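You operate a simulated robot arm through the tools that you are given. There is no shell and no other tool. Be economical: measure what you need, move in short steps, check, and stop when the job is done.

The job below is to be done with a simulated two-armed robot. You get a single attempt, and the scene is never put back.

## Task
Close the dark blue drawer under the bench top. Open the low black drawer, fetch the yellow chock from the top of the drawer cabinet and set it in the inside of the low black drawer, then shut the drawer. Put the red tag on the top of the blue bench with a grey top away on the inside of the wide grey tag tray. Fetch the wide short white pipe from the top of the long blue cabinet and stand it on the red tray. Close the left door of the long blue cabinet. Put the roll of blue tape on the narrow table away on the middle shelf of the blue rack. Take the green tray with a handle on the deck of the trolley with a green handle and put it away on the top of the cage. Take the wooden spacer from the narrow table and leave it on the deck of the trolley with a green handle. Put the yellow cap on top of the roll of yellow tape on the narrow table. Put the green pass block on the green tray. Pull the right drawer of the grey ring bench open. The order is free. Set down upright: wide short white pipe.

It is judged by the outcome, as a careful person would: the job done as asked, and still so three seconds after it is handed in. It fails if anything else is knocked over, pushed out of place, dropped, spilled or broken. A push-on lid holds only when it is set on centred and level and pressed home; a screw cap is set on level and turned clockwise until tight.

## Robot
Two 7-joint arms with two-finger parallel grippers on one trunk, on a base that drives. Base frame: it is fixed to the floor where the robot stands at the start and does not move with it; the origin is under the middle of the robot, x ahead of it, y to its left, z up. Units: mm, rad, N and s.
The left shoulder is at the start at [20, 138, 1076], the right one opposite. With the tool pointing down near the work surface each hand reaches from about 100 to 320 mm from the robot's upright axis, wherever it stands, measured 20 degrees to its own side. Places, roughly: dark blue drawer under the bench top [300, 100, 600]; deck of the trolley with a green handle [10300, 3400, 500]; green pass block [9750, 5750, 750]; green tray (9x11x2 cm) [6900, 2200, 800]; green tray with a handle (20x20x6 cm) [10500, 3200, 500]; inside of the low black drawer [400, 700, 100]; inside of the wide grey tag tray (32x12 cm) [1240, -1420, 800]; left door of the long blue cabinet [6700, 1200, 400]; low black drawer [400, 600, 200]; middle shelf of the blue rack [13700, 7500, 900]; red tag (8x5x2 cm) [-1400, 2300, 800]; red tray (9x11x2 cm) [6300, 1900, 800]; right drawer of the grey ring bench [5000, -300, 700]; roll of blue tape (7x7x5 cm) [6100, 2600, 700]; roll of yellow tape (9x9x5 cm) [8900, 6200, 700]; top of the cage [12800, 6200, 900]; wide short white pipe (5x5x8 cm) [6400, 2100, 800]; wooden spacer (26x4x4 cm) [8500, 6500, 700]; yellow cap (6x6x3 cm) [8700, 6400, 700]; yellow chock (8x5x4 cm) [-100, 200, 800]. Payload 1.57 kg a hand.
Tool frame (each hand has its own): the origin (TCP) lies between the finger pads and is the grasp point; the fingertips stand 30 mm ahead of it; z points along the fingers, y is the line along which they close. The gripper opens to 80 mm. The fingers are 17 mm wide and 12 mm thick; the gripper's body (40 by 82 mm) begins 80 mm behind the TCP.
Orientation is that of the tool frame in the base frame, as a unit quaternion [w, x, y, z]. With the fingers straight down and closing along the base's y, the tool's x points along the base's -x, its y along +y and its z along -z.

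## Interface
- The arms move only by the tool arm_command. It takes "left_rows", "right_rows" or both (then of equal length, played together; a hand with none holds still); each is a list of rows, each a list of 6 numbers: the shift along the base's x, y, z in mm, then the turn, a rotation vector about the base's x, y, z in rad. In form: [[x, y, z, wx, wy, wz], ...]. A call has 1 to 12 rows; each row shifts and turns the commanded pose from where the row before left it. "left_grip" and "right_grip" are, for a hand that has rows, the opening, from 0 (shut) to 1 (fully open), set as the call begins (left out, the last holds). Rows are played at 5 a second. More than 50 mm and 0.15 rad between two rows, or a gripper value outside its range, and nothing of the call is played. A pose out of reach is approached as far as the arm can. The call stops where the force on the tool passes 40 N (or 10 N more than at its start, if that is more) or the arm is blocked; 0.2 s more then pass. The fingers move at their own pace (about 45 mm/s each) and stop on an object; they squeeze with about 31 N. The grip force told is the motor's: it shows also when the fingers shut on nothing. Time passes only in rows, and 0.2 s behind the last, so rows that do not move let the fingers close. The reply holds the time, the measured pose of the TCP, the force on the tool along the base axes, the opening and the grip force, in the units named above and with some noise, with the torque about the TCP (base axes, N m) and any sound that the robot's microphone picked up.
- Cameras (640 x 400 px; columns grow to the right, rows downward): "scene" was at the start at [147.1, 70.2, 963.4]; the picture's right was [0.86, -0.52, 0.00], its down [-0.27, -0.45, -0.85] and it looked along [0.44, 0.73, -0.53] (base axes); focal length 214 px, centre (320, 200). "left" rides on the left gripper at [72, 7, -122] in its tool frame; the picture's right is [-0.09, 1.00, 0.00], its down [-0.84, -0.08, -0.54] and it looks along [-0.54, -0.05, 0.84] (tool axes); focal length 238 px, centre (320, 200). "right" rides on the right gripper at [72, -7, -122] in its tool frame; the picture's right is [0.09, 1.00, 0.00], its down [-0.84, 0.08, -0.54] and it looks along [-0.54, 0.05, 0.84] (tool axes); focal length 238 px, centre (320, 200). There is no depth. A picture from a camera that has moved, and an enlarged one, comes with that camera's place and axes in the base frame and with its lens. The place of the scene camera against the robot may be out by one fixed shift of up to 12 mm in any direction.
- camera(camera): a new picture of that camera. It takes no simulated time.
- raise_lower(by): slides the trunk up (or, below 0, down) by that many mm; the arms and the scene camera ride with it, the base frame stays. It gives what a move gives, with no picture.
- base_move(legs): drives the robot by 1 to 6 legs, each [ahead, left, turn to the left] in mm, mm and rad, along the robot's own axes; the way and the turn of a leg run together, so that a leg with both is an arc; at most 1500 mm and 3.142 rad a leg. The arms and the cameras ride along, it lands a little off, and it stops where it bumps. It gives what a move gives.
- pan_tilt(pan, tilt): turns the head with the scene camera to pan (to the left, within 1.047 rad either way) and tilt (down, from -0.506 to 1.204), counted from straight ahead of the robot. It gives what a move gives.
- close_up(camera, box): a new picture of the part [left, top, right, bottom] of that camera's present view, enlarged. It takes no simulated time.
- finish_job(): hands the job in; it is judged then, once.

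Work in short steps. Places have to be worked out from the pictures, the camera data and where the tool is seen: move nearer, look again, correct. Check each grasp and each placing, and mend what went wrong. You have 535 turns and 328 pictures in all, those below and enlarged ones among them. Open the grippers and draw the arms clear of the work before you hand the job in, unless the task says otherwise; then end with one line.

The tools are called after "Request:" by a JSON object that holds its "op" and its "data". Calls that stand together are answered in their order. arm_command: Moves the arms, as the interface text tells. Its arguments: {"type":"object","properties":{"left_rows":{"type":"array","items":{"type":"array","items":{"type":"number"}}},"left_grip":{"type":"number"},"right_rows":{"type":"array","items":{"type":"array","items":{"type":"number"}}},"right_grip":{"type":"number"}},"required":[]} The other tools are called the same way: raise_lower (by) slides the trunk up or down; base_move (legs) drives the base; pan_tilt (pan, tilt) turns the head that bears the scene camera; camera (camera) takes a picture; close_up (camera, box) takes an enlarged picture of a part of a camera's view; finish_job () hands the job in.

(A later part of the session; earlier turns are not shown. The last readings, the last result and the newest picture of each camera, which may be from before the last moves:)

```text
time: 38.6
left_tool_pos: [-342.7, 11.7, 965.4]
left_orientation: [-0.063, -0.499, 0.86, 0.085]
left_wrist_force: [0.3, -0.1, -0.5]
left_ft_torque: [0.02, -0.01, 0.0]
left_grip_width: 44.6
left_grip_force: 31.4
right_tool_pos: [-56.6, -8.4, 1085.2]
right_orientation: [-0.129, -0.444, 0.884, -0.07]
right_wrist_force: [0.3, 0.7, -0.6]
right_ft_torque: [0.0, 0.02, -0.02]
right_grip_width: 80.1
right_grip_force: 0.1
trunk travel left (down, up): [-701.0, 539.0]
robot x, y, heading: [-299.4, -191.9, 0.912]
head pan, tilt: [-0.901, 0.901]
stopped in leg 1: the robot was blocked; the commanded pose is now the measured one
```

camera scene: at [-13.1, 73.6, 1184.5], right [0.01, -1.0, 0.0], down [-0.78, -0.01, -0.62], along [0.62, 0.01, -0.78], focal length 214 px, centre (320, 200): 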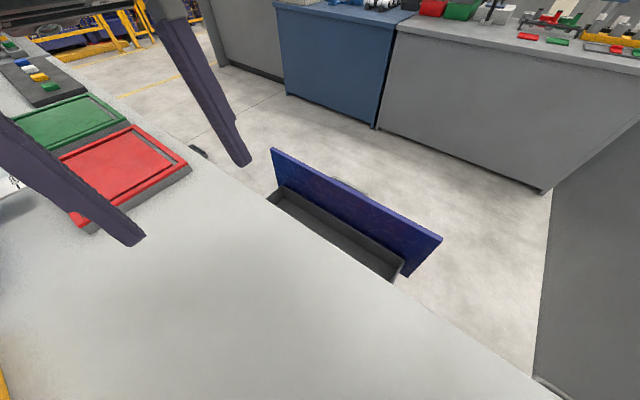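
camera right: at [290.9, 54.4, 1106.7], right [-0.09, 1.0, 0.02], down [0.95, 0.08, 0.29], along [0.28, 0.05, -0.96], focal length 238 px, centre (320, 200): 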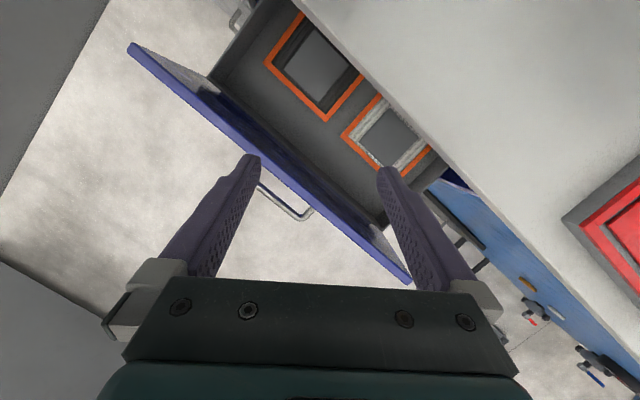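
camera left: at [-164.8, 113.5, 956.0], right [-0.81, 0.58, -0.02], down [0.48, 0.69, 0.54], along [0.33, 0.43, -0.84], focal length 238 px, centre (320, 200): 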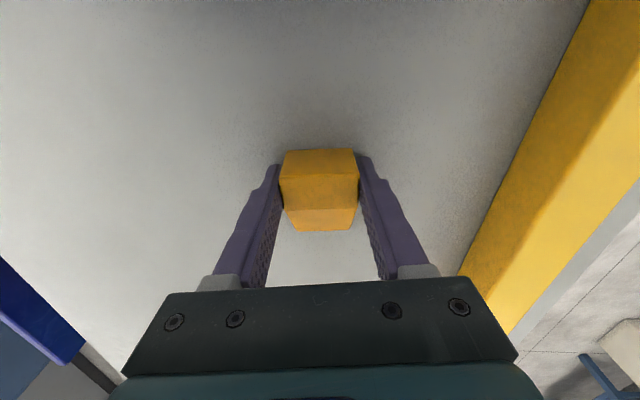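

Blocked after ~244 mm back (likely the end wall). Try moving right now.

Request:
{"op": "base_move", "data": {"legs": [[30, 0, 0], [0, -150, 0]]}}

Request:
{"op": "pan_tilt", "data": {"pan": -0.9, "tilt": 1.2}}

Request:
{"op": "camera", "data": {"camera": "scene"}}

```text
time: 40.5
left_tool_pos: [-206.9, -57.7, 965.6]
left_orientation: [-0.063, -0.499, 0.861, 0.083]
left_wrist_force: [0.2, -0.5, -0.7]
left_ft_torque: [-0.02, -0.02, -0.05]
left_grip_width: 44.3
left_grip_force: 30.6
right_tool_pos: [81.1, -79.2, 1084.1]
right_orientation: [-0.13, -0.445, 0.883, -0.071]
right_wrist_force: [-0.3, -0.1, 0.1]
right_ft_torque: [-0.01, 0.0, 0.01]
right_grip_width: 79.9
right_grip_force: 0.1
trunk travel left (down, up): [-701.0, 539.0]
robot x, y, heading: [-166.3, -261.8, 0.915]
head pan, tilt: [-0.901, 0.901]
```

```text
time: 41.2
left_tool_pos: [-208.1, -57.9, 965.5]
left_orientation: [-0.063, -0.499, 0.86, 0.084]
left_wrist_force: [0.2, 0.1, -0.4]
left_ft_torque: [-0.01, 0.02, 0.03]
left_grip_width: 44.5
left_grip_force: 31.4
right_tool_pos: [80.5, -79.1, 1084.3]
right_orientation: [-0.13, -0.444, 0.884, -0.07]
right_wrist_force: [0.2, 0.2, -0.1]
right_ft_torque: [0.01, 0.0, 0.0]
right_grip_width: 80.0
right_grip_force: 0.1
trunk travel left (down, up): [-701.0, 539.0]
robot x, y, heading: [-161.4, -263.6, 0.912]
head pan, tilt: [-0.901, 1.201]
```

```text
300 pictures are left
camera scene: at [-46.8, -188.5, 1164.7], right [0.01, -1.0, 0.0], down [-0.93, -0.01, -0.36], along [0.36, 0.01, -0.93], focal length 214 px, centre (320, 200)
```

scene: 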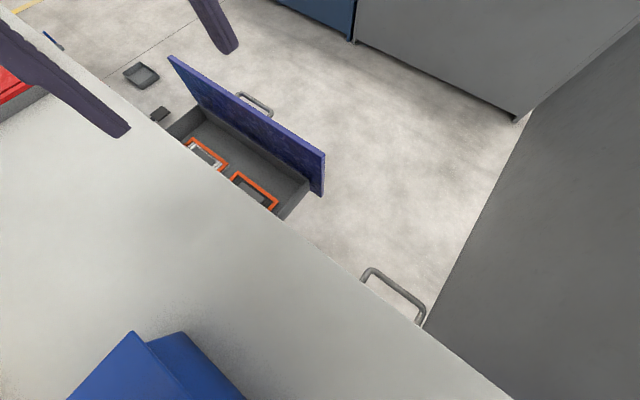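

It moved freely. I see a blue object close by at lower left; check what it is before moving on.

Request:
{"op": "pan_tilt", "data": {"pan": 0.0, "tilt": 1.2}}

Request:
{"op": "camera", "data": {"camera": "scene"}}

Request:
{"op": "camera", "data": {"camera": "right"}}

```text
time: 42.5
left_tool_pos: [-206.2, -57.3, 964.6]
left_orientation: [-0.064, -0.499, 0.86, 0.083]
left_wrist_force: [-0.1, -0.6, -0.5]
left_ft_torque: [-0.01, 0.03, -0.02]
left_grip_width: 44.6
left_grip_force: 31.0
right_tool_pos: [78.8, -79.5, 1082.8]
right_orientation: [-0.129, -0.445, 0.884, -0.071]
right_wrist_force: [0.0, -0.5, -1.1]
right_ft_torque: [0.01, 0.03, 0.0]
right_grip_width: 80.4
right_grip_force: 0.1
trunk travel left (down, up): [-701.0, 539.0]
robot x, y, heading: [-166.6, -259.0, 0.914]
head pan, tilt: [0.0, 1.201]
```

```text
299 pictures are left
camera scene: at [-68.6, -145.0, 1164.7], right [0.79, -0.61, 0.0], down [-0.57, -0.74, -0.36], along [0.22, 0.29, -0.93], focal length 214 px, centre (320, 200)
```

scene: 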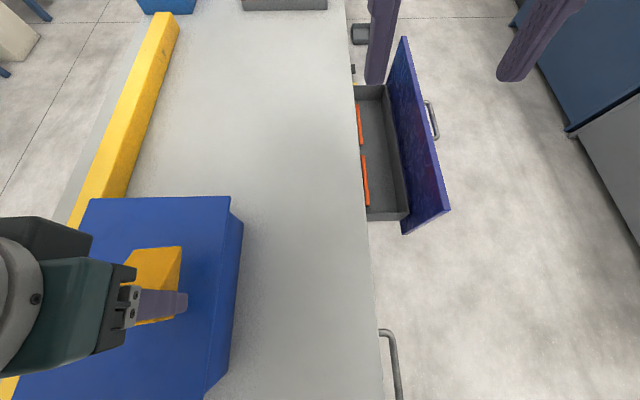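

```text
298 pictures are left
camera right: at [65.0, -108.0, 1221.5], right [-0.85, 0.52, 0.02], down [0.51, 0.82, 0.27], along [0.13, 0.24, -0.96], focal length 238 px, centre (320, 200)
```

right: 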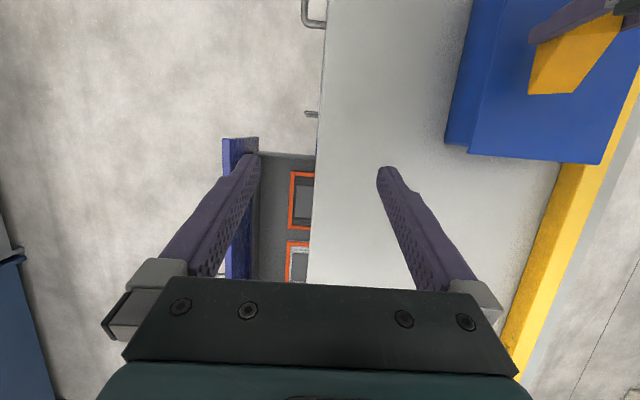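

The blue thing is a box on the bench, well below the held chock. The aisle to my right is free beside the open drawer; drive there.

Request:
{"op": "base_move", "data": {"legs": [[0, -400, 0], [0, -350, 0]]}}

Request:
{"op": "pan_tilt", "data": {"pan": 0.6, "tilt": 0.7}}

Request:
{"op": "camera", "data": {"camera": "scene"}}

```text
time: 46.8
left_tool_pos: [388.4, -519.0, 965.2]
left_orientation: [-0.063, -0.495, 0.863, 0.083]
left_wrist_force: [-0.1, 0.6, -0.7]
left_ft_torque: [-0.02, 0.0, 0.0]
left_grip_width: 44.5
left_grip_force: 31.6
right_tool_pos: [674.7, -543.8, 1085.1]
right_orientation: [-0.13, -0.44, 0.886, -0.071]
right_wrist_force: [-0.8, 0.0, 0.8]
right_ft_torque: [0.03, -0.01, 0.02]
right_grip_width: 79.8
right_grip_force: 0.0
trunk travel left (down, up): [-701.0, 539.0]
robot x, y, heading: [426.6, -721.7, 0.908]
head pan, tilt: [0.0, 1.201]
```

```text
time: 47.8
left_tool_pos: [389.4, -518.4, 964.4]
left_orientation: [-0.063, -0.495, 0.862, 0.084]
left_wrist_force: [0.3, 0.0, -1.7]
left_ft_torque: [-0.03, 0.03, -0.01]
left_grip_width: 44.6
left_grip_force: 30.7
right_tool_pos: [674.4, -542.1, 1084.7]
right_orientation: [-0.13, -0.44, 0.886, -0.069]
right_wrist_force: [0.1, 0.5, 0.2]
right_ft_torque: [-0.01, 0.03, 0.0]
right_grip_width: 80.1
right_grip_force: 0.0
trunk travel left (down, up): [-701.0, 539.0]
robot x, y, heading: [425.1, -720.8, 0.906]
head pan, tilt: [0.6, 0.7]
```

```text
297 pictures are left
camera scene: at [496.9, -566.6, 1200.6], right [1.0, -0.06, 0.0], down [-0.04, -0.64, -0.76], along [0.05, 0.76, -0.64], focal length 214 px, centre (320, 200)
```

scene: 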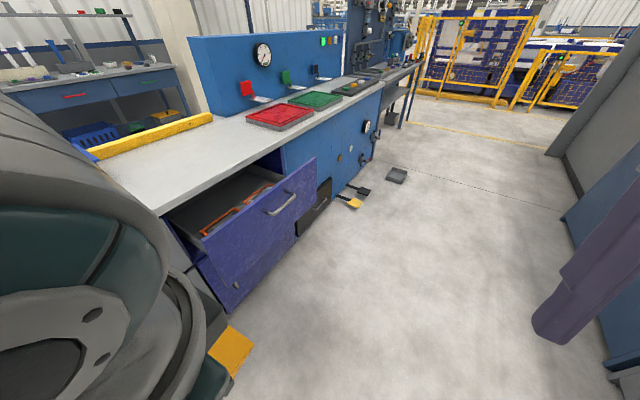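

In the aisle now. Zoom on the low black drawer area and the objects on the floor.

Request:
{"op": "close_up", "data": {"camera": "scene", "box": [200, 100, 440, 250]}}

```text
2.67 times, centred on (320, 175) of scene
camera zoom: at [496.9, -566.6, 1200.6], right [1.0, -0.06, 0.0], down [-0.04, -0.64, -0.76], along [0.05, 0.76, -0.64], focal length 572 px, centre (320, 267)
```

zoom: 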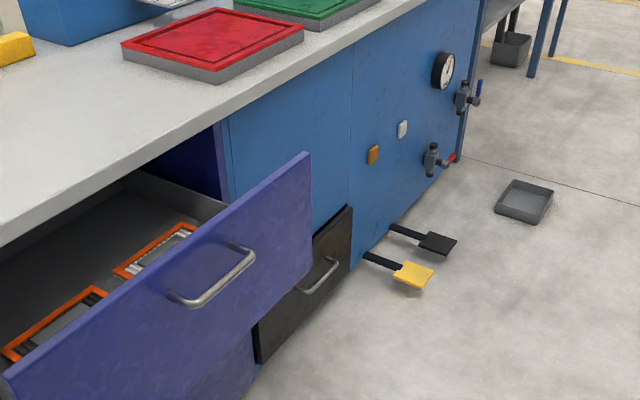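

The low black drawer front spans along-bench ≈550–980 with its handle near [565,520,250]; pedals stick out further on. First close the blue drawer: drive along the aisle and turn to face the bench.

Request:
{"op": "base_move", "data": {"legs": [[460, 0, 0], [0, 0, 1.583]]}}

Request:
{"op": "pan_tilt", "data": {"pan": 0.0, "tilt": 0.7}}

Request:
{"op": "camera", "data": {"camera": "scene"}}

```text
time: 54.4
left_tool_pos: [500.5, -412.3, 964.3]
left_orientation: [0.103, 0.962, -0.252, -0.014]
left_wrist_force: [0.1, 0.3, -0.7]
left_ft_torque: [-0.01, 0.0, 0.02]
left_grip_width: 44.6
left_grip_force: 31.0
right_tool_pos: [521.1, -126.8, 1085.5]
right_orientation: [0.041, 0.94, -0.308, 0.143]
right_wrist_force: [0.0, -0.7, -1.0]
right_ft_torque: [0.0, 0.01, 0.02]
right_grip_width: 80.1
right_grip_force: 0.0
trunk travel left (down, up): [-701.0, 539.0]
robot x, y, heading: [707.0, -371.4, 2.492]
head pan, tilt: [0.6, 0.7]
```

```text
time: 55.4
left_tool_pos: [501.2, -412.3, 965.3]
left_orientation: [0.105, 0.962, -0.253, -0.014]
left_wrist_force: [0.3, 0.0, -0.7]
left_ft_torque: [0.0, 0.0, 0.02]
left_grip_width: 44.7
left_grip_force: 31.0
right_tool_pos: [520.9, -124.9, 1085.1]
right_orientation: [0.042, 0.94, -0.307, 0.142]
right_wrist_force: [0.2, 0.7, -0.8]
right_ft_torque: [-0.04, -0.02, 0.02]
right_grip_width: 79.9
right_grip_force: 0.1
trunk travel left (down, up): [-701.0, 539.0]
robot x, y, heading: [704.6, -369.3, 2.494]
head pan, tilt: [0.0, 0.7]
```

```text
295 pictures are left
camera scene: at [559.1, -264.1, 1200.6], right [0.6, 0.8, 0.0], down [0.51, -0.39, -0.76], along [-0.61, 0.46, -0.64], focal length 214 px, centre (320, 200)
```

scene: 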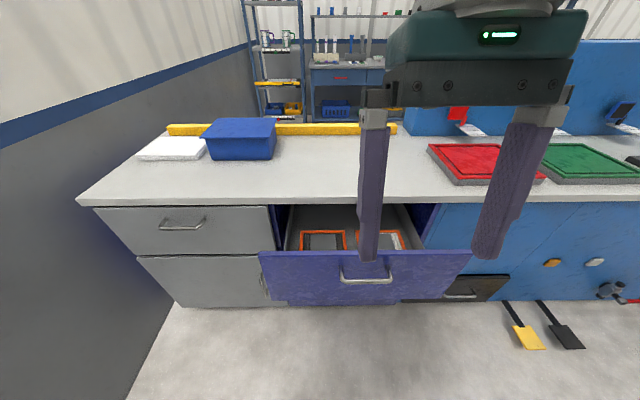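

Good frontal view: blue drawer panel centre ≈[371,25], top z≈762. I'll lower the trunk, straighten the right hand, close its fingers, and push the panel beside its handle.

Request:
{"op": "raise_lower", "data": {"by": -380}}

Request:
{"op": "arm_command", "data": {"right_rows": [[15, 20, -15, 0.085, 0.122, -0.009], [15, 20, -15, 0.085, 0.122, -0.009], [15, 20, -15, 0, 0, 0], [15, 20, -15, 0, 0, 0], [0, 0, -20, 0, 0, 0]], "right_grip": 0}}

Request:
{"op": "camera", "data": {"camera": "right"}}

Request:
{"op": "camera", "data": {"camera": "scene"}}

```text
time: 59.1
left_tool_pos: [501.9, -412.2, 586.2]
left_orientation: [0.104, 0.962, -0.252, -0.014]
left_wrist_force: [-0.8, 0.0, -1.5]
left_ft_torque: [0.0, 0.0, 0.0]
left_grip_width: 44.3
left_grip_force: 30.9
right_tool_pos: [520.2, -126.2, 704.7]
right_orientation: [0.041, 0.94, -0.307, 0.142]
right_wrist_force: [0.6, -0.1, 0.4]
right_ft_torque: [0.0, 0.02, 0.0]
right_grip_width: 80.1
right_grip_force: 0.1
trunk travel left (down, up): [-321.0, 919.0]
robot x, y, heading: [705.9, -369.6, 2.492]
head pan, tilt: [0.0, 0.7]
```

```text
time: 60.3
left_tool_pos: [501.5, -412.6, 584.9]
left_orientation: [0.104, 0.962, -0.252, -0.014]
left_wrist_force: [0.0, 0.1, -0.5]
left_ft_torque: [0.04, -0.03, 0.01]
left_grip_width: 44.8
left_grip_force: 30.7
right_tool_pos: [580.0, -46.9, 624.8]
right_orientation: [0.0, 0.947, -0.32, 0.001]
right_wrist_force: [-0.9, -0.8, -0.1]
right_ft_torque: [-0.02, -0.01, 0.02]
right_grip_width: 0.0
right_grip_force: 14.3
trunk travel left (down, up): [-321.0, 919.0]
robot x, y, heading: [704.6, -368.5, 2.495]
head pan, tilt: [0.0, 0.7]
```

```text
294 pictures are left
camera right: at [641.9, -84.7, 746.0], right [-0.53, -0.85, 0.0], down [-0.71, 0.45, 0.54], along [-0.46, 0.29, -0.84], focal length 238 px, centre (320, 200)
```

right: 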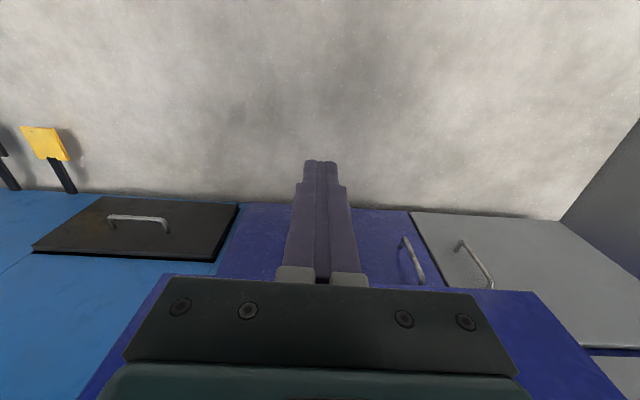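

```text
293 pictures are left
camera scene: at [558.9, -264.5, 820.6], right [0.6, 0.8, 0.0], down [0.51, -0.39, -0.76], along [-0.61, 0.46, -0.64], focal length 214 px, centre (320, 200)
```

scene: 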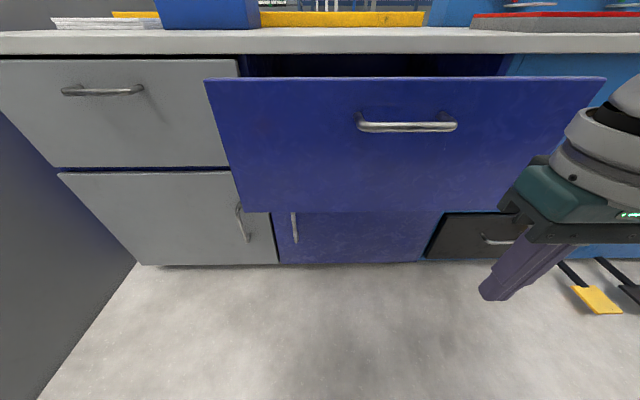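

Hand beside the handle, in front of the panel. Tilt fingers forward (so the body clears the bench-top edge) and retract the arm so it can do the final push.

Request:
{"op": "arm_command", "data": {"right_rows": [[10, -7, 0, 0.09, 0.12, 0], [15, -11, 0, 0.09, 0.12, 0], [20, -15, 0, 0.09, 0.12, 0], [20, -15, 0, 0.09, 0.12, 0], [20, -15, 0, 0.09, 0.12, 0]]}}

Request:
{"op": "camera", "data": {"camera": "right"}}

```text
time: 61.5
left_tool_pos: [502.4, -413.9, 585.4]
left_orientation: [0.104, 0.962, -0.252, -0.013]
left_wrist_force: [-0.5, -0.6, -1.5]
left_ft_torque: [0.01, -0.03, -0.02]
left_grip_width: 44.3
left_grip_force: 30.7
right_tool_pos: [653.8, -102.3, 602.1]
right_orientation: [-0.114, 0.882, -0.298, -0.348]
right_wrist_force: [-0.9, -0.2, -0.3]
right_ft_torque: [0.01, -0.04, 0.0]
right_grip_width: 0.0
right_grip_force: 21.6
right hand out of reach, approached as far as the arm can: row 3, 4
trunk travel left (down, up): [-321.0, 919.0]
robot x, y, heading: [707.6, -369.6, 2.491]
head pan, tilt: [0.0, 0.7]
```

```text
292 pictures are left
camera right: at [766.0, -179.0, 641.6], right [-0.55, -0.84, -0.06], down [-0.24, 0.09, 0.97], along [-0.8, 0.54, -0.25], focal length 238 px, centre (320, 200)
```

right: 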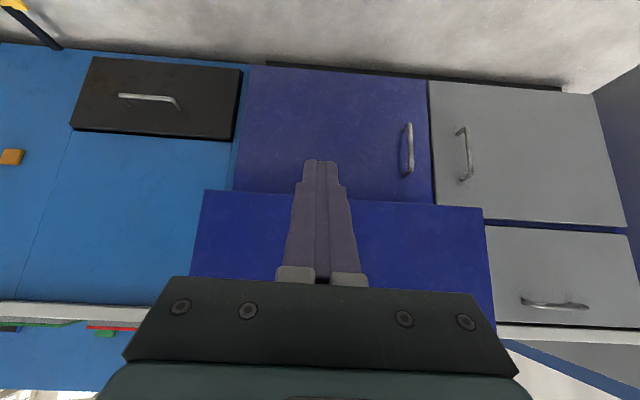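

Drive forward so the fist pushes most of the drawer travel; the arm will do the last part.

Request:
{"op": "base_move", "data": {"legs": [[260, 0, 0]]}}

Request:
{"op": "camera", "data": {"camera": "right"}}

```text
time: 63.4
left_tool_pos: [292.1, -254.9, 584.7]
left_orientation: [0.103, 0.962, -0.251, -0.014]
left_wrist_force: [0.9, 0.7, -0.8]
left_ft_torque: [-0.01, -0.02, 0.02]
left_grip_width: 44.5
left_grip_force: 30.9
right_tool_pos: [443.7, 56.0, 602.2]
right_orientation: [-0.114, 0.882, -0.295, -0.348]
right_wrist_force: [0.5, 0.8, 0.3]
right_ft_torque: [0.03, 0.04, -0.01]
right_grip_width: 0.2
right_grip_force: 20.9
trunk travel left (down, up): [-321.0, 919.0]
robot x, y, heading: [492.3, -212.5, 2.496]
head pan, tilt: [0.0, 0.7]
```

```text
291 pictures are left
camera right: at [554.8, -18.8, 641.5], right [-0.55, -0.84, -0.06], down [-0.24, 0.09, 0.97], along [-0.8, 0.54, -0.25], focal length 238 px, centre (320, 200)
```

right: 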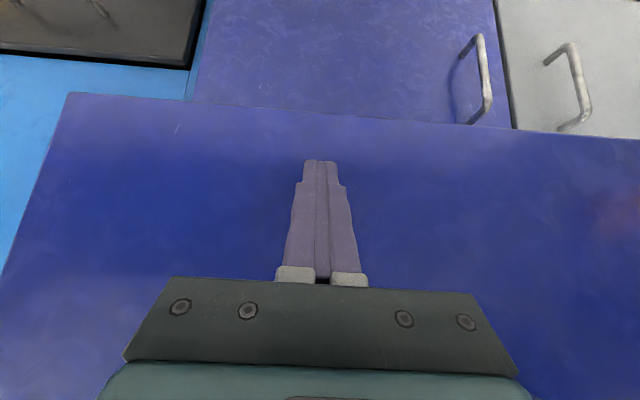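

Still just short of the panel; drive 150 more.

Request:
{"op": "base_move", "data": {"legs": [[150, 0, 0]]}}

Request:
{"op": "arm_command", "data": {"right_rows": [[-16, 12, 0, 0, 0, 0], [-16, 12, 0, 0, 0, 0], [-16, 12, 0, 0, 0, 0], [-16, 12, 0, 0, 0, 0], [-16, 12, 0, 0, 0, 0], [-16, 12, 0, 0, 0, 0]]}}

Request:
{"op": "camera", "data": {"camera": "right"}}

Request:
{"op": "camera", "data": {"camera": "scene"}}

```text
time: 64.7
left_tool_pos: [172.7, -165.7, 585.1]
left_orientation: [0.103, 0.962, -0.251, -0.013]
left_wrist_force: [-0.4, 0.7, -0.9]
left_ft_torque: [0.01, 0.0, -0.02]
left_grip_width: 44.3
left_grip_force: 31.1
right_tool_pos: [322.8, 147.3, 601.6]
right_orientation: [-0.114, 0.882, -0.295, -0.349]
right_wrist_force: [-0.5, -0.5, -0.5]
right_ft_torque: [0.0, -0.01, 0.01]
right_grip_width: 0.0
right_grip_force: 21.6
trunk travel left (down, up): [-321.0, 919.0]
robot x, y, heading: [377.1, -122.0, 2.496]
head pan, tilt: [0.0, 0.7]
```

```text
time: 65.5
left_tool_pos: [181.7, -169.5, 584.6]
left_orientation: [0.105, 0.962, -0.252, -0.01]
left_wrist_force: [0.3, 0.0, -1.2]
left_ft_torque: [-0.03, 0.0, 0.01]
left_grip_width: 44.2
left_grip_force: 30.9
right_tool_pos: [293.7, 165.6, 596.6]
right_orientation: [-0.105, 0.888, -0.297, -0.334]
right_wrist_force: [19.5, -16.8, 4.8]
right_ft_torque: [-0.02, -0.36, 0.11]
right_grip_width: 0.0
right_grip_force: 21.8
trunk travel left (down, up): [-321.0, 919.0]
robot x, y, heading: [376.6, -119.7, 2.496]
head pan, tilt: [0.0, 0.7]
stopped in row 3 (right hand): the force on the tool passed its limit at 52 N (the readings are from after the stop); the commanded pose is now the measured one
```

```text
290 pictures are left
camera right: at [405.6, 91.9, 640.9], right [-0.54, -0.84, -0.05], down [-0.26, 0.11, 0.96], along [-0.8, 0.53, -0.28], focal length 238 px, centre (320, 200)
```

right: 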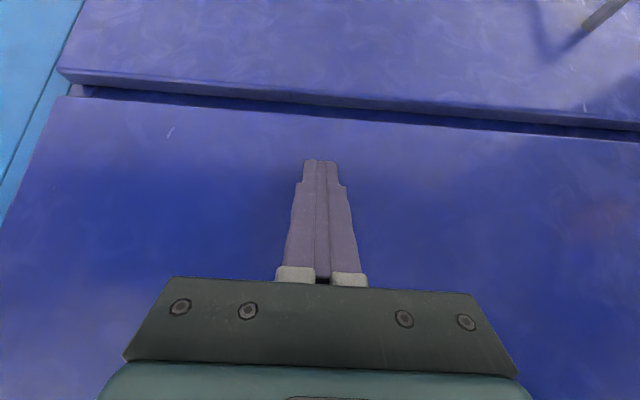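

```text
289 pictures are left
camera scene: at [237.1, -19.3, 819.7], right [0.6, 0.8, 0.0], down [0.52, -0.39, -0.76], along [-0.61, 0.46, -0.65], focal length 214 px, centre (320, 200)
```

scene: 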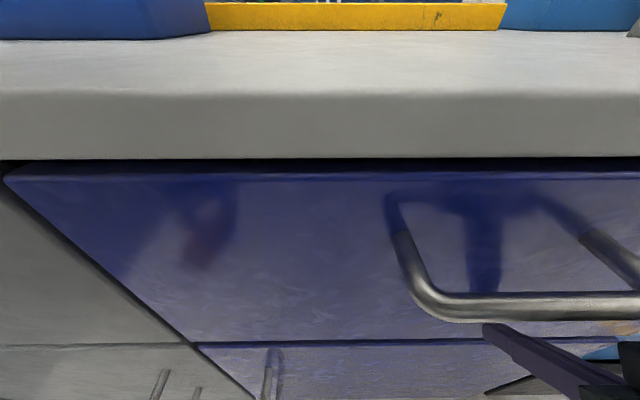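

Force rose to 52 N at the end of travel: the panel looks flush with its neighbours. Back off and look from further away.

Request:
{"op": "arm_command", "data": {"right_rows": [[16, -12, 0, 0, 0, 0], [16, -12, 0, 0, 0, 0]]}}

Request:
{"op": "base_move", "data": {"legs": [[-350, -300, 0]]}}

Request:
{"op": "camera", "data": {"camera": "scene"}}

```text
time: 66.1
left_tool_pos: [175.0, -166.2, 584.6]
left_orientation: [0.106, 0.962, -0.251, -0.012]
left_wrist_force: [0.0, -0.7, -1.0]
left_ft_torque: [0.01, 0.03, 0.04]
left_grip_width: 44.5
left_grip_force: 30.6
right_tool_pos: [317.2, 148.3, 600.9]
right_orientation: [-0.11, 0.884, -0.297, -0.342]
right_wrist_force: [0.6, -0.6, 0.0]
right_ft_torque: [0.0, -0.01, 0.0]
right_grip_width: 0.1
right_grip_force: 21.2
trunk travel left (down, up): [-321.0, 919.0]
robot x, y, heading: [378.8, -118.9, 2.493]
head pan, tilt: [0.0, 0.7]
```

```text
time: 68.9
left_tool_pos: [634.2, -134.7, 585.4]
left_orientation: [0.104, 0.962, -0.25, -0.013]
left_wrist_force: [-0.1, 0.7, -1.3]
left_ft_torque: [0.02, 0.02, 0.0]
left_grip_width: 44.4
left_grip_force: 31.0
right_tool_pos: [773.9, 181.0, 602.2]
right_orientation: [-0.109, 0.886, -0.295, -0.342]
right_wrist_force: [0.2, 0.3, 0.0]
right_ft_torque: [0.01, 0.0, 0.0]
right_grip_width: 0.1
right_grip_force: 21.2
trunk travel left (down, up): [-321.0, 919.0]
robot x, y, heading: [838.2, -89.6, 2.499]
head pan, tilt: [0.0, 0.7]
```

```text
288 pictures are left
camera scene: at [691.5, 15.2, 820.6], right [0.6, 0.8, 0.0], down [0.52, -0.39, -0.76], along [-0.61, 0.46, -0.64], focal length 214 px, centre (320, 200)
```

scene: 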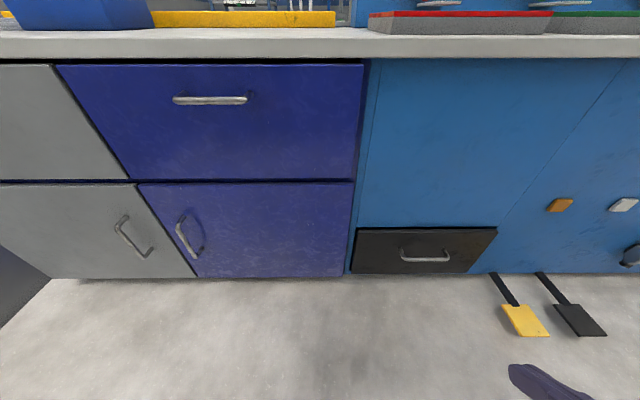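

Blue drawer is closed. Now the black drawer: its handle bar is ≈[572,521,249]. Turn the right hand about its own axis by 90° so the fingers can take the bar from above/front.

Request:
{"op": "arm_command", "data": {"right_rows": [[0, 0, 0, -0.0753, 0.0565, -0.1075], [0, 0, 0, -0.0753, 0.0565, -0.1075], [0, 0, 0, -0.0753, 0.0565, -0.1075], [0, 0, 0, -0.0753, 0.0565, -0.1075], [0, 0, 0, -0.0753, 0.0565, -0.1075], [0, 0, 0, -0.0753, 0.0565, -0.1075], [0, 0, 0, -0.0753, 0.0565, -0.1075], [0, 0, 0, -0.0753, 0.0565, -0.1075], [0, 0, 0, -0.0753, 0.0565, -0.1075], [0, 0, 0, -0.0753, 0.0565, -0.1075], [0, 0, 0, -0.0753, 0.0565, -0.1075]], "right_grip": 1}}

Request:
{"op": "camera", "data": {"camera": "right"}}

```text
time: 71.3
left_tool_pos: [634.4, -135.5, 585.9]
left_orientation: [0.105, 0.963, -0.249, -0.013]
left_wrist_force: [0.3, -1.3, -1.4]
left_ft_torque: [0.0, 0.03, 0.03]
left_grip_width: 44.6
left_grip_force: 30.6
right_tool_pos: [779.5, 180.7, 601.0]
right_orientation: [-0.144, -0.443, 0.824, 0.323]
right_wrist_force: [-0.3, 0.7, 0.6]
right_ft_torque: [-0.01, 0.03, 0.02]
right_grip_width: 80.1
right_grip_force: 0.1
trunk travel left (down, up): [-321.0, 919.0]
robot x, y, heading: [836.8, -86.1, 2.496]
head pan, tilt: [0.0, 0.7]
```

```text
287 pictures are left
camera right: at [807.6, 70.2, 682.7], right [-0.69, 0.32, 0.65], down [0.71, 0.5, 0.5], along [-0.17, 0.8, -0.57], focal length 238 px, centre (320, 200)
```

right: 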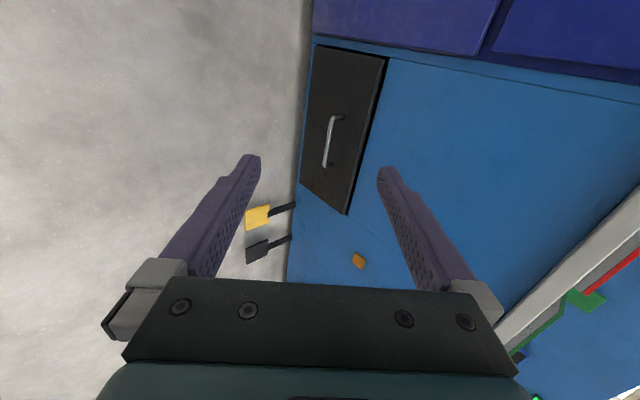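

Hand oriented well. Lower the trunk and drive closer to the handle.

Request:
{"op": "raise_lower", "data": {"by": -270}}

Request:
{"op": "base_move", "data": {"legs": [[0, -148, 0], [230, 0, 0]]}}

Request:
{"op": "camera", "data": {"camera": "right"}}

Request:
{"op": "camera", "data": {"camera": "scene"}}

```text
time: 74.0
left_tool_pos: [636.2, -134.0, 315.2]
left_orientation: [0.106, 0.962, -0.25, -0.013]
left_wrist_force: [0.0, -0.9, -1.6]
left_ft_torque: [-0.01, 0.01, 0.01]
left_grip_width: 44.5
left_grip_force: 31.2
right_tool_pos: [778.8, 184.4, 331.4]
right_orientation: [-0.144, -0.442, 0.823, 0.327]
right_wrist_force: [0.3, -0.6, -0.6]
right_ft_torque: [0.0, -0.01, -0.01]
right_grip_width: 79.9
right_grip_force: 0.1
trunk travel left (down, up): [-51.0, 1189.0]
robot x, y, heading: [838.0, -91.8, 2.499]
head pan, tilt: [0.0, 0.7]
```

```text
time: 76.7
left_tool_pos: [543.5, 112.5, 314.7]
left_orientation: [0.105, 0.963, -0.249, -0.013]
left_wrist_force: [0.1, -0.5, -2.3]
left_ft_torque: [-0.02, -0.01, 0.0]
left_grip_width: 44.7
left_grip_force: 30.8
right_tool_pos: [685.8, 431.5, 332.4]
right_orientation: [-0.143, -0.442, 0.823, 0.327]
right_wrist_force: [-0.1, 0.1, -0.3]
right_ft_torque: [0.0, 0.0, 0.02]
right_grip_width: 80.1
right_grip_force: 0.1
trunk travel left (down, up): [-51.0, 1189.0]
robot x, y, heading: [742.9, 159.0, 2.501]
head pan, tilt: [0.0, 0.7]
```

```text
286 pictures are left
camera right: at [713.4, 320.1, 413.0], right [-0.68, 0.32, 0.66], down [0.71, 0.5, 0.5], along [-0.17, 0.81, -0.57], focal length 238 px, centre (320, 200)
```

right: 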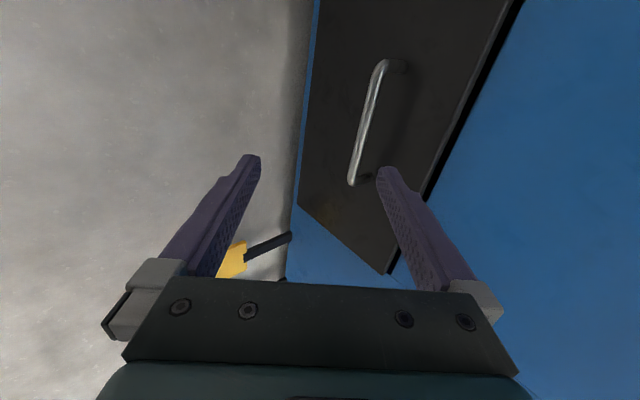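

```text
285 pictures are left
camera scene: at [598.7, 262.8, 550.4], right [0.6, 0.8, 0.0], down [0.52, -0.39, -0.76], along [-0.61, 0.46, -0.65], focal length 214 px, centre (320, 200)
```

scene: 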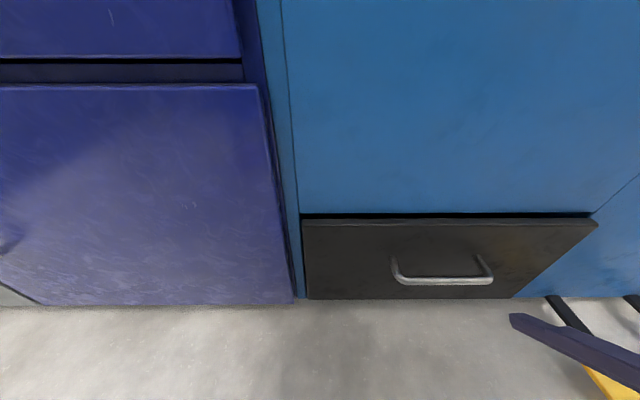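

Triangulated bar centre: [581,500,264]. Drive 80 forward, then finish with the arm.

Request:
{"op": "base_move", "data": {"legs": [[80, 0, 0]]}}

Request:
{"op": "camera", "data": {"camera": "right"}}

```text
time: 77.7
left_tool_pos: [481.0, 159.7, 314.2]
left_orientation: [0.106, 0.963, -0.249, -0.012]
left_wrist_force: [0.8, -0.3, -1.2]
left_ft_torque: [0.0, -0.01, 0.03]
left_grip_width: 44.3
left_grip_force: 30.8
right_tool_pos: [624.6, 477.5, 330.7]
right_orientation: [-0.142, -0.446, 0.822, 0.326]
right_wrist_force: [0.2, -0.4, -0.7]
right_ft_torque: [0.01, -0.02, 0.0]
right_grip_width: 80.2
right_grip_force: 0.1
trunk travel left (down, up): [-51.0, 1189.0]
robot x, y, heading: [681.3, 204.9, 2.503]
head pan, tilt: [0.0, 0.7]
```

```text
284 pictures are left
camera right: at [652.9, 366.2, 412.2], right [-0.69, 0.31, 0.65], down [0.7, 0.5, 0.5], along [-0.17, 0.81, -0.56], focal length 238 px, centre (320, 200)
```

right: 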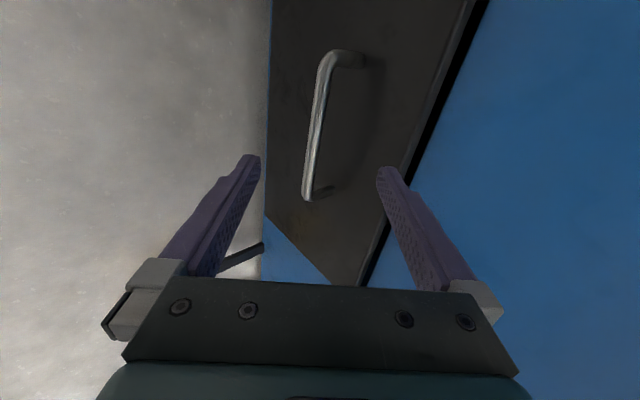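

Bar sits between the fingers. Advance along the finger direction and close.

Request:
{"op": "arm_command", "data": {"right_rows": [[-1, -8, -4, 0, 0, 0], [-12, 9.5, -17.5, 0, 0, 0], [-12, 9.5, -17.5, 0, 0, 0], [-12, 9.5, -17.5, 0, 0, 0]]}}

Request:
{"op": "camera", "data": {"camera": "right"}}

```text
time: 78.7
left_tool_pos: [476.7, 160.4, 314.2]
left_orientation: [0.106, 0.963, -0.249, -0.012]
left_wrist_force: [0.3, 0.2, -0.4]
left_ft_torque: [0.0, 0.01, -0.02]
left_grip_width: 44.6
left_grip_force: 30.6
right_tool_pos: [594.8, 507.3, 270.9]
right_orientation: [-0.124, -0.477, 0.805, 0.33]
right_wrist_force: [1.2, -0.6, 0.0]
right_ft_torque: [0.02, -0.01, 0.0]
right_grip_width: 79.8
right_grip_force: 0.1
trunk travel left (down, up): [-51.0, 1189.0]
robot x, y, heading: [679.5, 211.7, 2.504]
head pan, tilt: [0.0, 0.7]
```

```text
283 pictures are left
camera right: at [625.4, 393.6, 349.1], right [-0.73, 0.25, 0.64], down [0.66, 0.51, 0.55], along [-0.19, 0.82, -0.54], focal length 238 px, centre (320, 200)
```

right: 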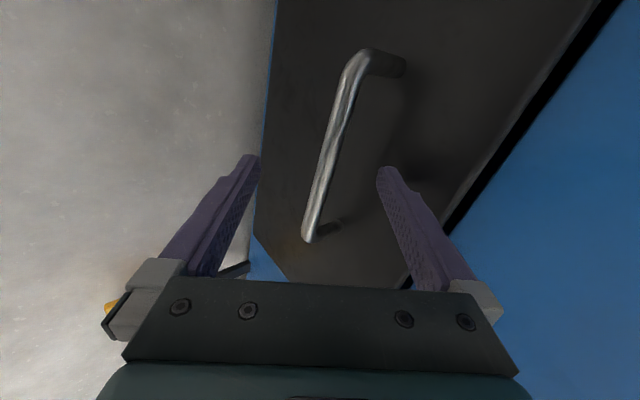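

Bar lies between the pads. Close.

Request:
{"op": "arm_command", "data": {"right_rows": [[0, 0, 0, 0, 0, 0], [0, 0, 0, 0, 0, 0], [0, 0, 0, 0, 0, 0], [0, 0, 0, 0, 0, 0], [0, 0, 0, 0, 0, 0], [0, 0, 0, 0, 0, 0]], "right_grip": 0}}

Request:
{"op": "camera", "data": {"camera": "right"}}

```text
time: 80.1
left_tool_pos: [477.7, 160.9, 315.7]
left_orientation: [0.105, 0.963, -0.249, -0.014]
left_wrist_force: [-0.2, 1.0, -1.1]
left_ft_torque: [-0.01, -0.01, 0.01]
left_grip_width: 44.7
left_grip_force: 30.7
right_tool_pos: [593.5, 511.7, 273.3]
right_orientation: [-0.125, -0.474, 0.805, 0.336]
right_wrist_force: [1.3, -2.2, -0.1]
right_ft_torque: [-0.39, 0.25, -0.26]
right_grip_width: 14.5
right_grip_force: 30.4
trunk travel left (down, up): [-51.0, 1189.0]
robot x, y, heading: [681.9, 207.2, 2.499]
head pan, tilt: [0.0, 0.7]
```

```text
282 pictures are left
camera right: at [623.5, 397.2, 350.5], right [-0.72, 0.25, 0.64], down [0.66, 0.5, 0.55], along [-0.19, 0.83, -0.53], focal length 238 px, centre (320, 200)
```

right: 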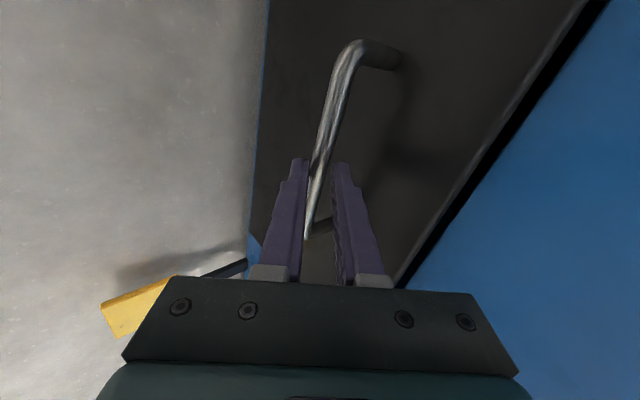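

Bar gripped (14.5 mm). Pull the drawer by driving straight back.

Request:
{"op": "base_move", "data": {"legs": [[-120, 0, 0]]}}

Request:
{"op": "camera", "data": {"camera": "scene"}}

```text
time: 81.4
left_tool_pos: [571.4, 90.6, 316.0]
left_orientation: [0.105, 0.963, -0.248, -0.013]
left_wrist_force: [-0.7, 0.0, -0.6]
left_ft_torque: [-0.01, -0.04, 0.01]
left_grip_width: 44.4
left_grip_force: 31.2
right_tool_pos: [685.8, 442.0, 274.0]
right_orientation: [-0.125, -0.474, 0.804, 0.337]
right_wrist_force: [-0.2, 0.2, -0.2]
right_ft_torque: [-0.03, -0.01, 0.04]
right_grip_width: 0.0
right_grip_force: 21.5
trunk travel left (down, up): [-51.0, 1189.0]
robot x, y, heading: [772.8, 131.6, 2.503]
head pan, tilt: [0.0, 0.7]
```

```text
281 pictures are left
camera scene: at [627.7, 240.9, 551.0], right [0.6, 0.8, 0.0], down [0.52, -0.38, -0.77], along [-0.61, 0.46, -0.64], focal length 214 px, centre (320, 200)
```

scene: 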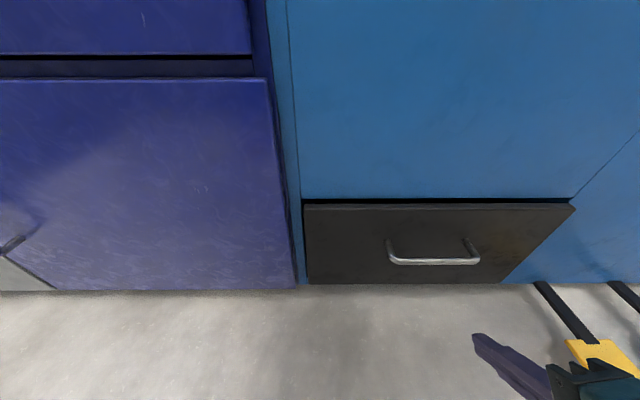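

Slipped off: fingers too flat and shallow. Make the fingers steeper (tilt ~0.2 rad) and take the bar deeper.

Request:
{"op": "arm_command", "data": {"right_rows": [[0, 0, 20, -0.078, -0.104, 0], [0, 0, 20, -0.078, -0.104, 0], [0, 0, 20, -0.078, -0.104, 0], [0, 0, 20, -0.078, -0.104, 0]], "right_grip": 1}}

Request:
{"op": "camera", "data": {"camera": "right"}}

```text
time: 82.2
left_tool_pos: [571.5, 89.2, 314.1]
left_orientation: [0.106, 0.963, -0.249, -0.013]
left_wrist_force: [0.1, 0.2, -1.2]
left_ft_torque: [-0.04, -0.01, -0.01]
left_grip_width: 44.5
left_grip_force: 31.6
right_tool_pos: [711.3, 469.4, 336.0]
right_orientation: [0.012, -0.53, 0.829, 0.178]
right_wrist_force: [-0.4, -0.7, 0.1]
right_ft_torque: [0.02, 0.01, 0.05]
right_grip_width: 74.4
right_grip_force: 0.1
trunk travel left (down, up): [-51.0, 1189.0]
robot x, y, heading: [777.1, 136.9, 2.499]
head pan, tilt: [0.0, 0.7]
stopped in row 4 (right hand): the arm was blocked; the commanded pose is now the measured one
```

```text
280 pictures are left
camera right: at [706.3, 367.7, 431.9], right [-0.92, 0.29, 0.26], down [0.39, 0.59, 0.7], along [0.05, 0.75, -0.66], focal length 238 px, centre (320, 200)
```

right: 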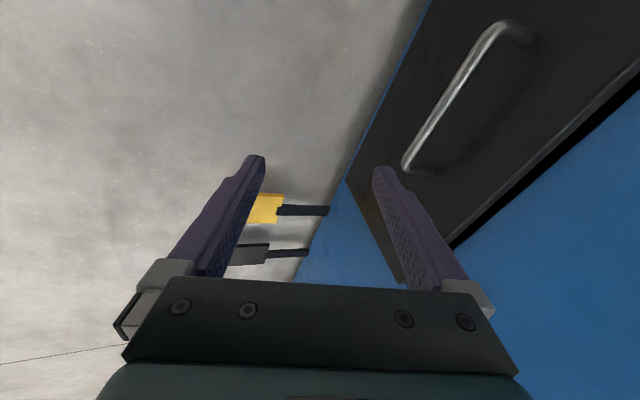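

The arm is cramped because the trunk is low. Raise the trunk 110 and bring the hand down while levelling its yaw.

Request:
{"op": "raise_lower", "data": {"by": 110}}

Request:
{"op": "arm_command", "data": {"right_rows": [[0, 0, -25, -0.048, 0.036, -0.083], [0, 0, -25, -0.048, 0.036, -0.083], [0, 0, -25, -0.048, 0.036, -0.083], [0, 0, -25, -0.048, 0.036, -0.083]], "right_grip": 1}}

Request:
{"op": "camera", "data": {"camera": "right"}}

Request:
{"op": "camera", "data": {"camera": "scene"}}

```text
time: 83.7
left_tool_pos: [573.3, 89.5, 425.4]
left_orientation: [0.106, 0.963, -0.248, -0.012]
left_wrist_force: [0.1, 0.0, -0.7]
left_ft_torque: [-0.01, 0.02, 0.0]
left_grip_width: 44.2
left_grip_force: 31.2
right_tool_pos: [711.0, 468.3, 445.0]
right_orientation: [0.01, -0.532, 0.828, 0.176]
right_wrist_force: [0.1, 0.2, -0.2]
right_ft_torque: [0.02, -0.01, -0.05]
right_grip_width: 79.8
right_grip_force: 0.1
trunk travel left (down, up): [-161.0, 1079.0]
robot x, y, heading: [781.1, 132.8, 2.499]
head pan, tilt: [0.0, 0.7]
```

```text
time: 84.5
left_tool_pos: [573.1, 89.0, 424.8]
left_orientation: [0.105, 0.963, -0.248, -0.012]
left_wrist_force: [-0.6, 1.5, -0.1]
left_ft_torque: [0.02, -0.03, 0.02]
left_grip_width: 44.4
left_grip_force: 31.5
right_tool_pos: [741.1, 506.6, 370.7]
right_orientation: [0.006, -0.433, 0.885, 0.17]
right_wrist_force: [-0.1, 0.0, 0.2]
right_ft_torque: [-0.02, 0.04, -0.02]
right_grip_width: 79.9
right_grip_force: 0.1
trunk travel left (down, up): [-161.0, 1079.0]
robot x, y, heading: [778.3, 134.2, 2.5]
head pan, tilt: [0.0, 0.7]
stopped in row 4 (right hand): the arm was blocked; the commanded pose is now the measured one
```

```text
279 pictures are left
camera right: at [718.7, 412.1, 471.9], right [-0.82, 0.49, 0.28], down [0.54, 0.52, 0.67], along [0.18, 0.7, -0.69], focal length 238 px, centre (320, 200)
```

right: 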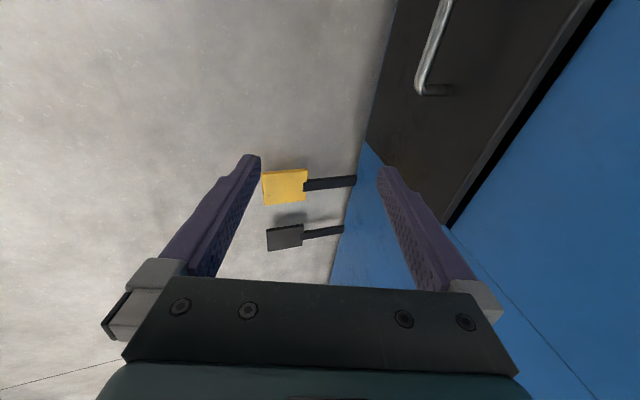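

```text
278 pictures are left
camera scene: at [629.7, 239.7, 660.6], right [0.6, 0.8, 0.0], down [0.52, -0.38, -0.76], along [-0.61, 0.46, -0.64], focal length 214 px, centre (320, 200)
```

scene: 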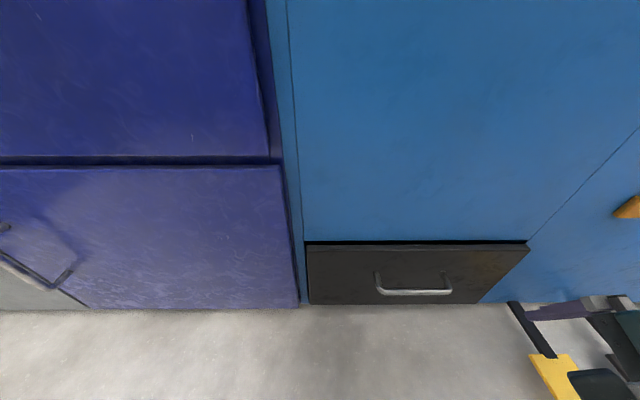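

The yawed wrist is awkward. Better: hook the bar with closed fingers inserted straight down behind it (gap ≈36 mm, fingers 17 mm wide). Yaw the hand back.

Request:
{"op": "arm_command", "data": {"right_rows": [[-9, -12, 0, 0, 0, 0.147], [-9, -12, 0, 0, 0, 0.147], [-9, -12, 0, 0, 0, 0.147], [-9, -12, 0, 0, 0, 0.147], [-9, -12, 0, 0, 0, 0.147], [-9, -12, 0, 0, 0, 0.147], [-9, -12, 0, 0, 0, 0.147], [-9, -12, 0, 0, 0, 0.147], [-9, -12, 0, 0, 0, 0.147], [-9, -12, 0, 0, 0, 0.147], [-8, -10, 0, 0.097, -0.1, 0], [-8, -10, 0, 0.097, -0.1, 0]], "right_grip": 0}}

Request:
{"op": "camera", "data": {"camera": "right"}}

```text
time: 87.2
left_tool_pos: [571.8, 89.6, 425.4]
left_orientation: [0.107, 0.963, -0.248, -0.013]
left_wrist_force: [-0.3, 0.1, 0.1]
left_ft_torque: [0.03, -0.01, -0.03]
left_grip_width: 44.4
left_grip_force: 31.3
right_tool_pos: [633.4, 361.6, 369.7]
right_orientation: [-0.016, 0.929, -0.362, -0.069]
right_wrist_force: [0.4, 0.2, 0.4]
right_ft_torque: [0.05, -0.03, 0.02]
right_grip_width: 0.0
right_grip_force: 21.6
trunk travel left (down, up): [-161.0, 1079.0]
robot x, y, heading: [781.5, 139.1, 2.5]
head pan, tilt: [0.0, 0.7]
```

```text
277 pictures are left
camera right: at [704.7, 310.3, 479.7], right [-0.6, -0.8, 0.01], down [-0.6, 0.46, 0.65], along [-0.53, 0.39, -0.76], focal length 238 px, centre (320, 200)
```

right: 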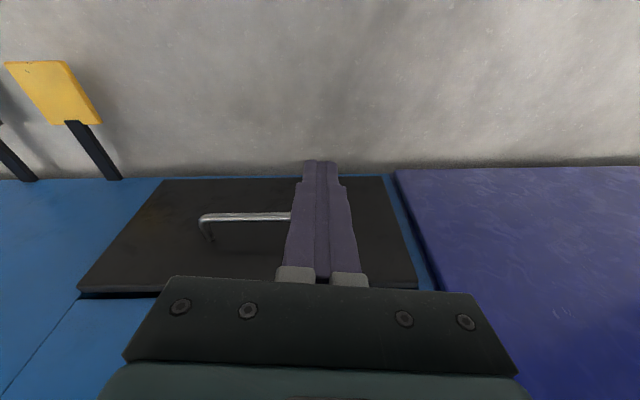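

Bar unchanged at [580,500,264]. Drive forward 110 and right 75.

Request:
{"op": "base_move", "data": {"legs": [[110, -75, 0]]}}

Request:
{"op": "camera", "data": {"camera": "right"}}

Request:
{"op": "camera", "data": {"camera": "scene"}}

```text
time: 88.4
left_tool_pos: [532.9, 212.0, 423.8]
left_orientation: [0.107, 0.963, -0.248, -0.013]
left_wrist_force: [-0.1, -0.1, -1.2]
left_ft_torque: [0.0, 0.02, -0.05]
left_grip_width: 44.3
left_grip_force: 30.9
right_tool_pos: [593.4, 486.7, 368.6]
right_orientation: [-0.013, 0.93, -0.362, -0.068]
right_wrist_force: [0.1, 0.0, -0.4]
right_ft_torque: [0.0, -0.04, 0.04]
right_grip_width: 0.0
right_grip_force: 22.0
trunk travel left (down, up): [-161.0, 1079.0]
robot x, y, heading: [734.1, 262.7, 2.503]
head pan, tilt: [0.0, 0.7]
```

```text
276 pictures are left
camera right: at [665.4, 434.2, 479.4], right [-0.6, -0.8, 0.01], down [-0.6, 0.46, 0.65], along [-0.53, 0.39, -0.76], focal length 238 px, centre (320, 200)
```

right: 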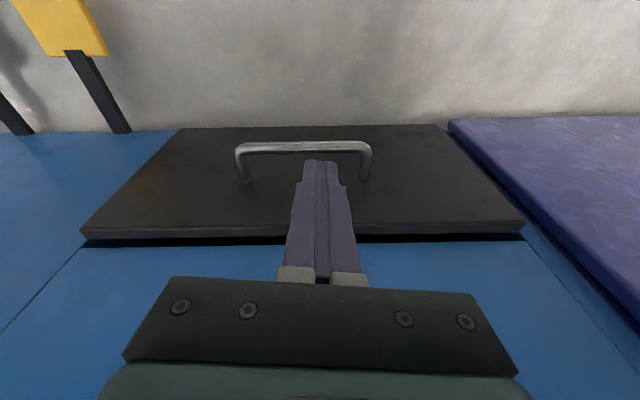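

```text
275 pictures are left
camera scene: at [589.0, 362.7, 660.4], right [0.6, 0.8, 0.0], down [0.52, -0.39, -0.76], along [-0.61, 0.46, -0.65], focal length 214 px, centre (320, 200)
```

scene: 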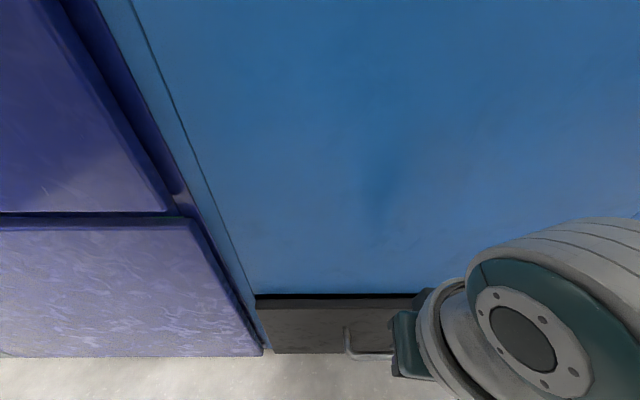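

Move the closed fingers to just behind the bar (n≈139), then partway down and look.

Request:
{"op": "arm_command", "data": {"right_rows": [[-15, 16, 0, 0, 0, 0], [-15, 16, 0, 0, 0, 0], [0, 0, -25, 0, 0, 0], [0, 0, -25, 0, 0, 0]]}}

Request:
{"op": "camera", "data": {"camera": "right"}}

```text
time: 89.4
left_tool_pos: [533.3, 214.3, 426.3]
left_orientation: [0.105, 0.963, -0.248, -0.012]
left_wrist_force: [0.3, 0.6, -0.3]
left_ft_torque: [0.03, -0.01, 0.02]
left_grip_width: 44.6
left_grip_force: 31.1
right_tool_pos: [563.9, 519.8, 319.0]
right_orientation: [-0.014, 0.93, -0.362, -0.069]
right_wrist_force: [-0.8, 0.3, -0.3]
right_ft_torque: [-0.01, -0.01, -0.01]
right_grip_width: 0.0
right_grip_force: 21.2
trunk travel left (down, up): [-161.0, 1079.0]
robot x, y, heading: [736.1, 262.4, 2.502]
head pan, tilt: [0.0, 0.7]
```

```text
274 pictures are left
camera right: at [635.1, 467.5, 429.4], right [-0.6, -0.8, 0.01], down [-0.6, 0.46, 0.65], along [-0.53, 0.39, -0.76], focal length 238 px, centre (320, 200)
```

right: 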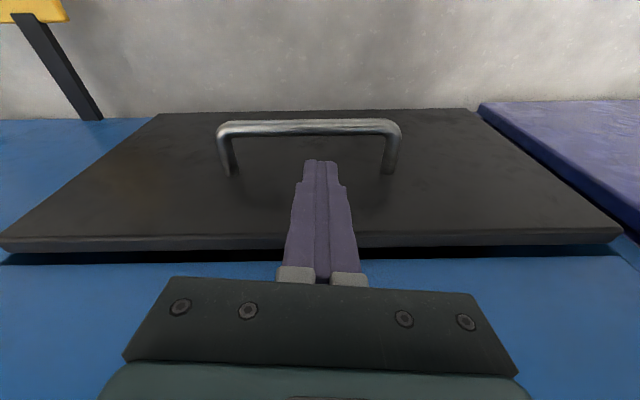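

Projected tip sits mid-gap between bar and front. Descend behind the bar.

Request:
{"op": "arm_command", "data": {"right_rows": [[0, 0, -20, 0, 0, 0], [0, 0, -20, 0, 0, 0], [0, 0, -15, 0, 0, 0]]}}

Request:
{"op": "camera", "data": {"camera": "right"}}

```text
time: 90.2
left_tool_pos: [531.3, 214.8, 425.1]
left_orientation: [0.106, 0.963, -0.248, -0.012]
left_wrist_force: [1.1, 0.1, -0.8]
left_ft_torque: [0.0, 0.0, 0.01]
left_grip_width: 44.5
left_grip_force: 30.7
right_tool_pos: [562.3, 521.2, 265.3]
right_orientation: [-0.014, 0.93, -0.362, -0.069]
right_wrist_force: [-2.6, 0.8, 1.1]
right_ft_torque: [0.05, 0.0, -0.02]
right_grip_width: 0.0
right_grip_force: 21.1
trunk travel left (down, up): [-161.0, 1079.0]
robot x, y, heading: [734.3, 261.3, 2.503]
head pan, tilt: [0.0, 0.7]
```

```text
273 pictures are left
camera right: at [634.7, 468.2, 374.6], right [-0.6, -0.8, 0.01], down [-0.6, 0.46, 0.66], along [-0.53, 0.39, -0.76], focal length 238 px, centre (320, 200)
```

right: 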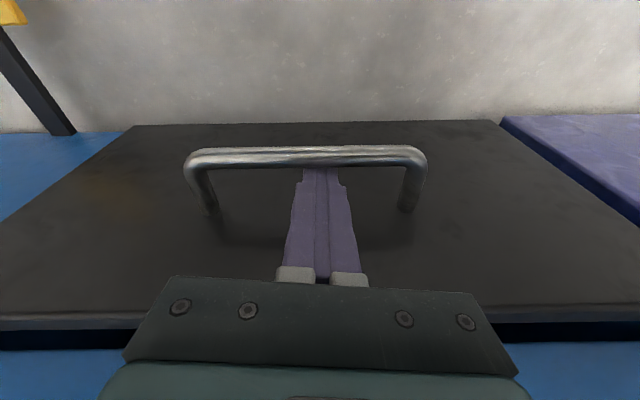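

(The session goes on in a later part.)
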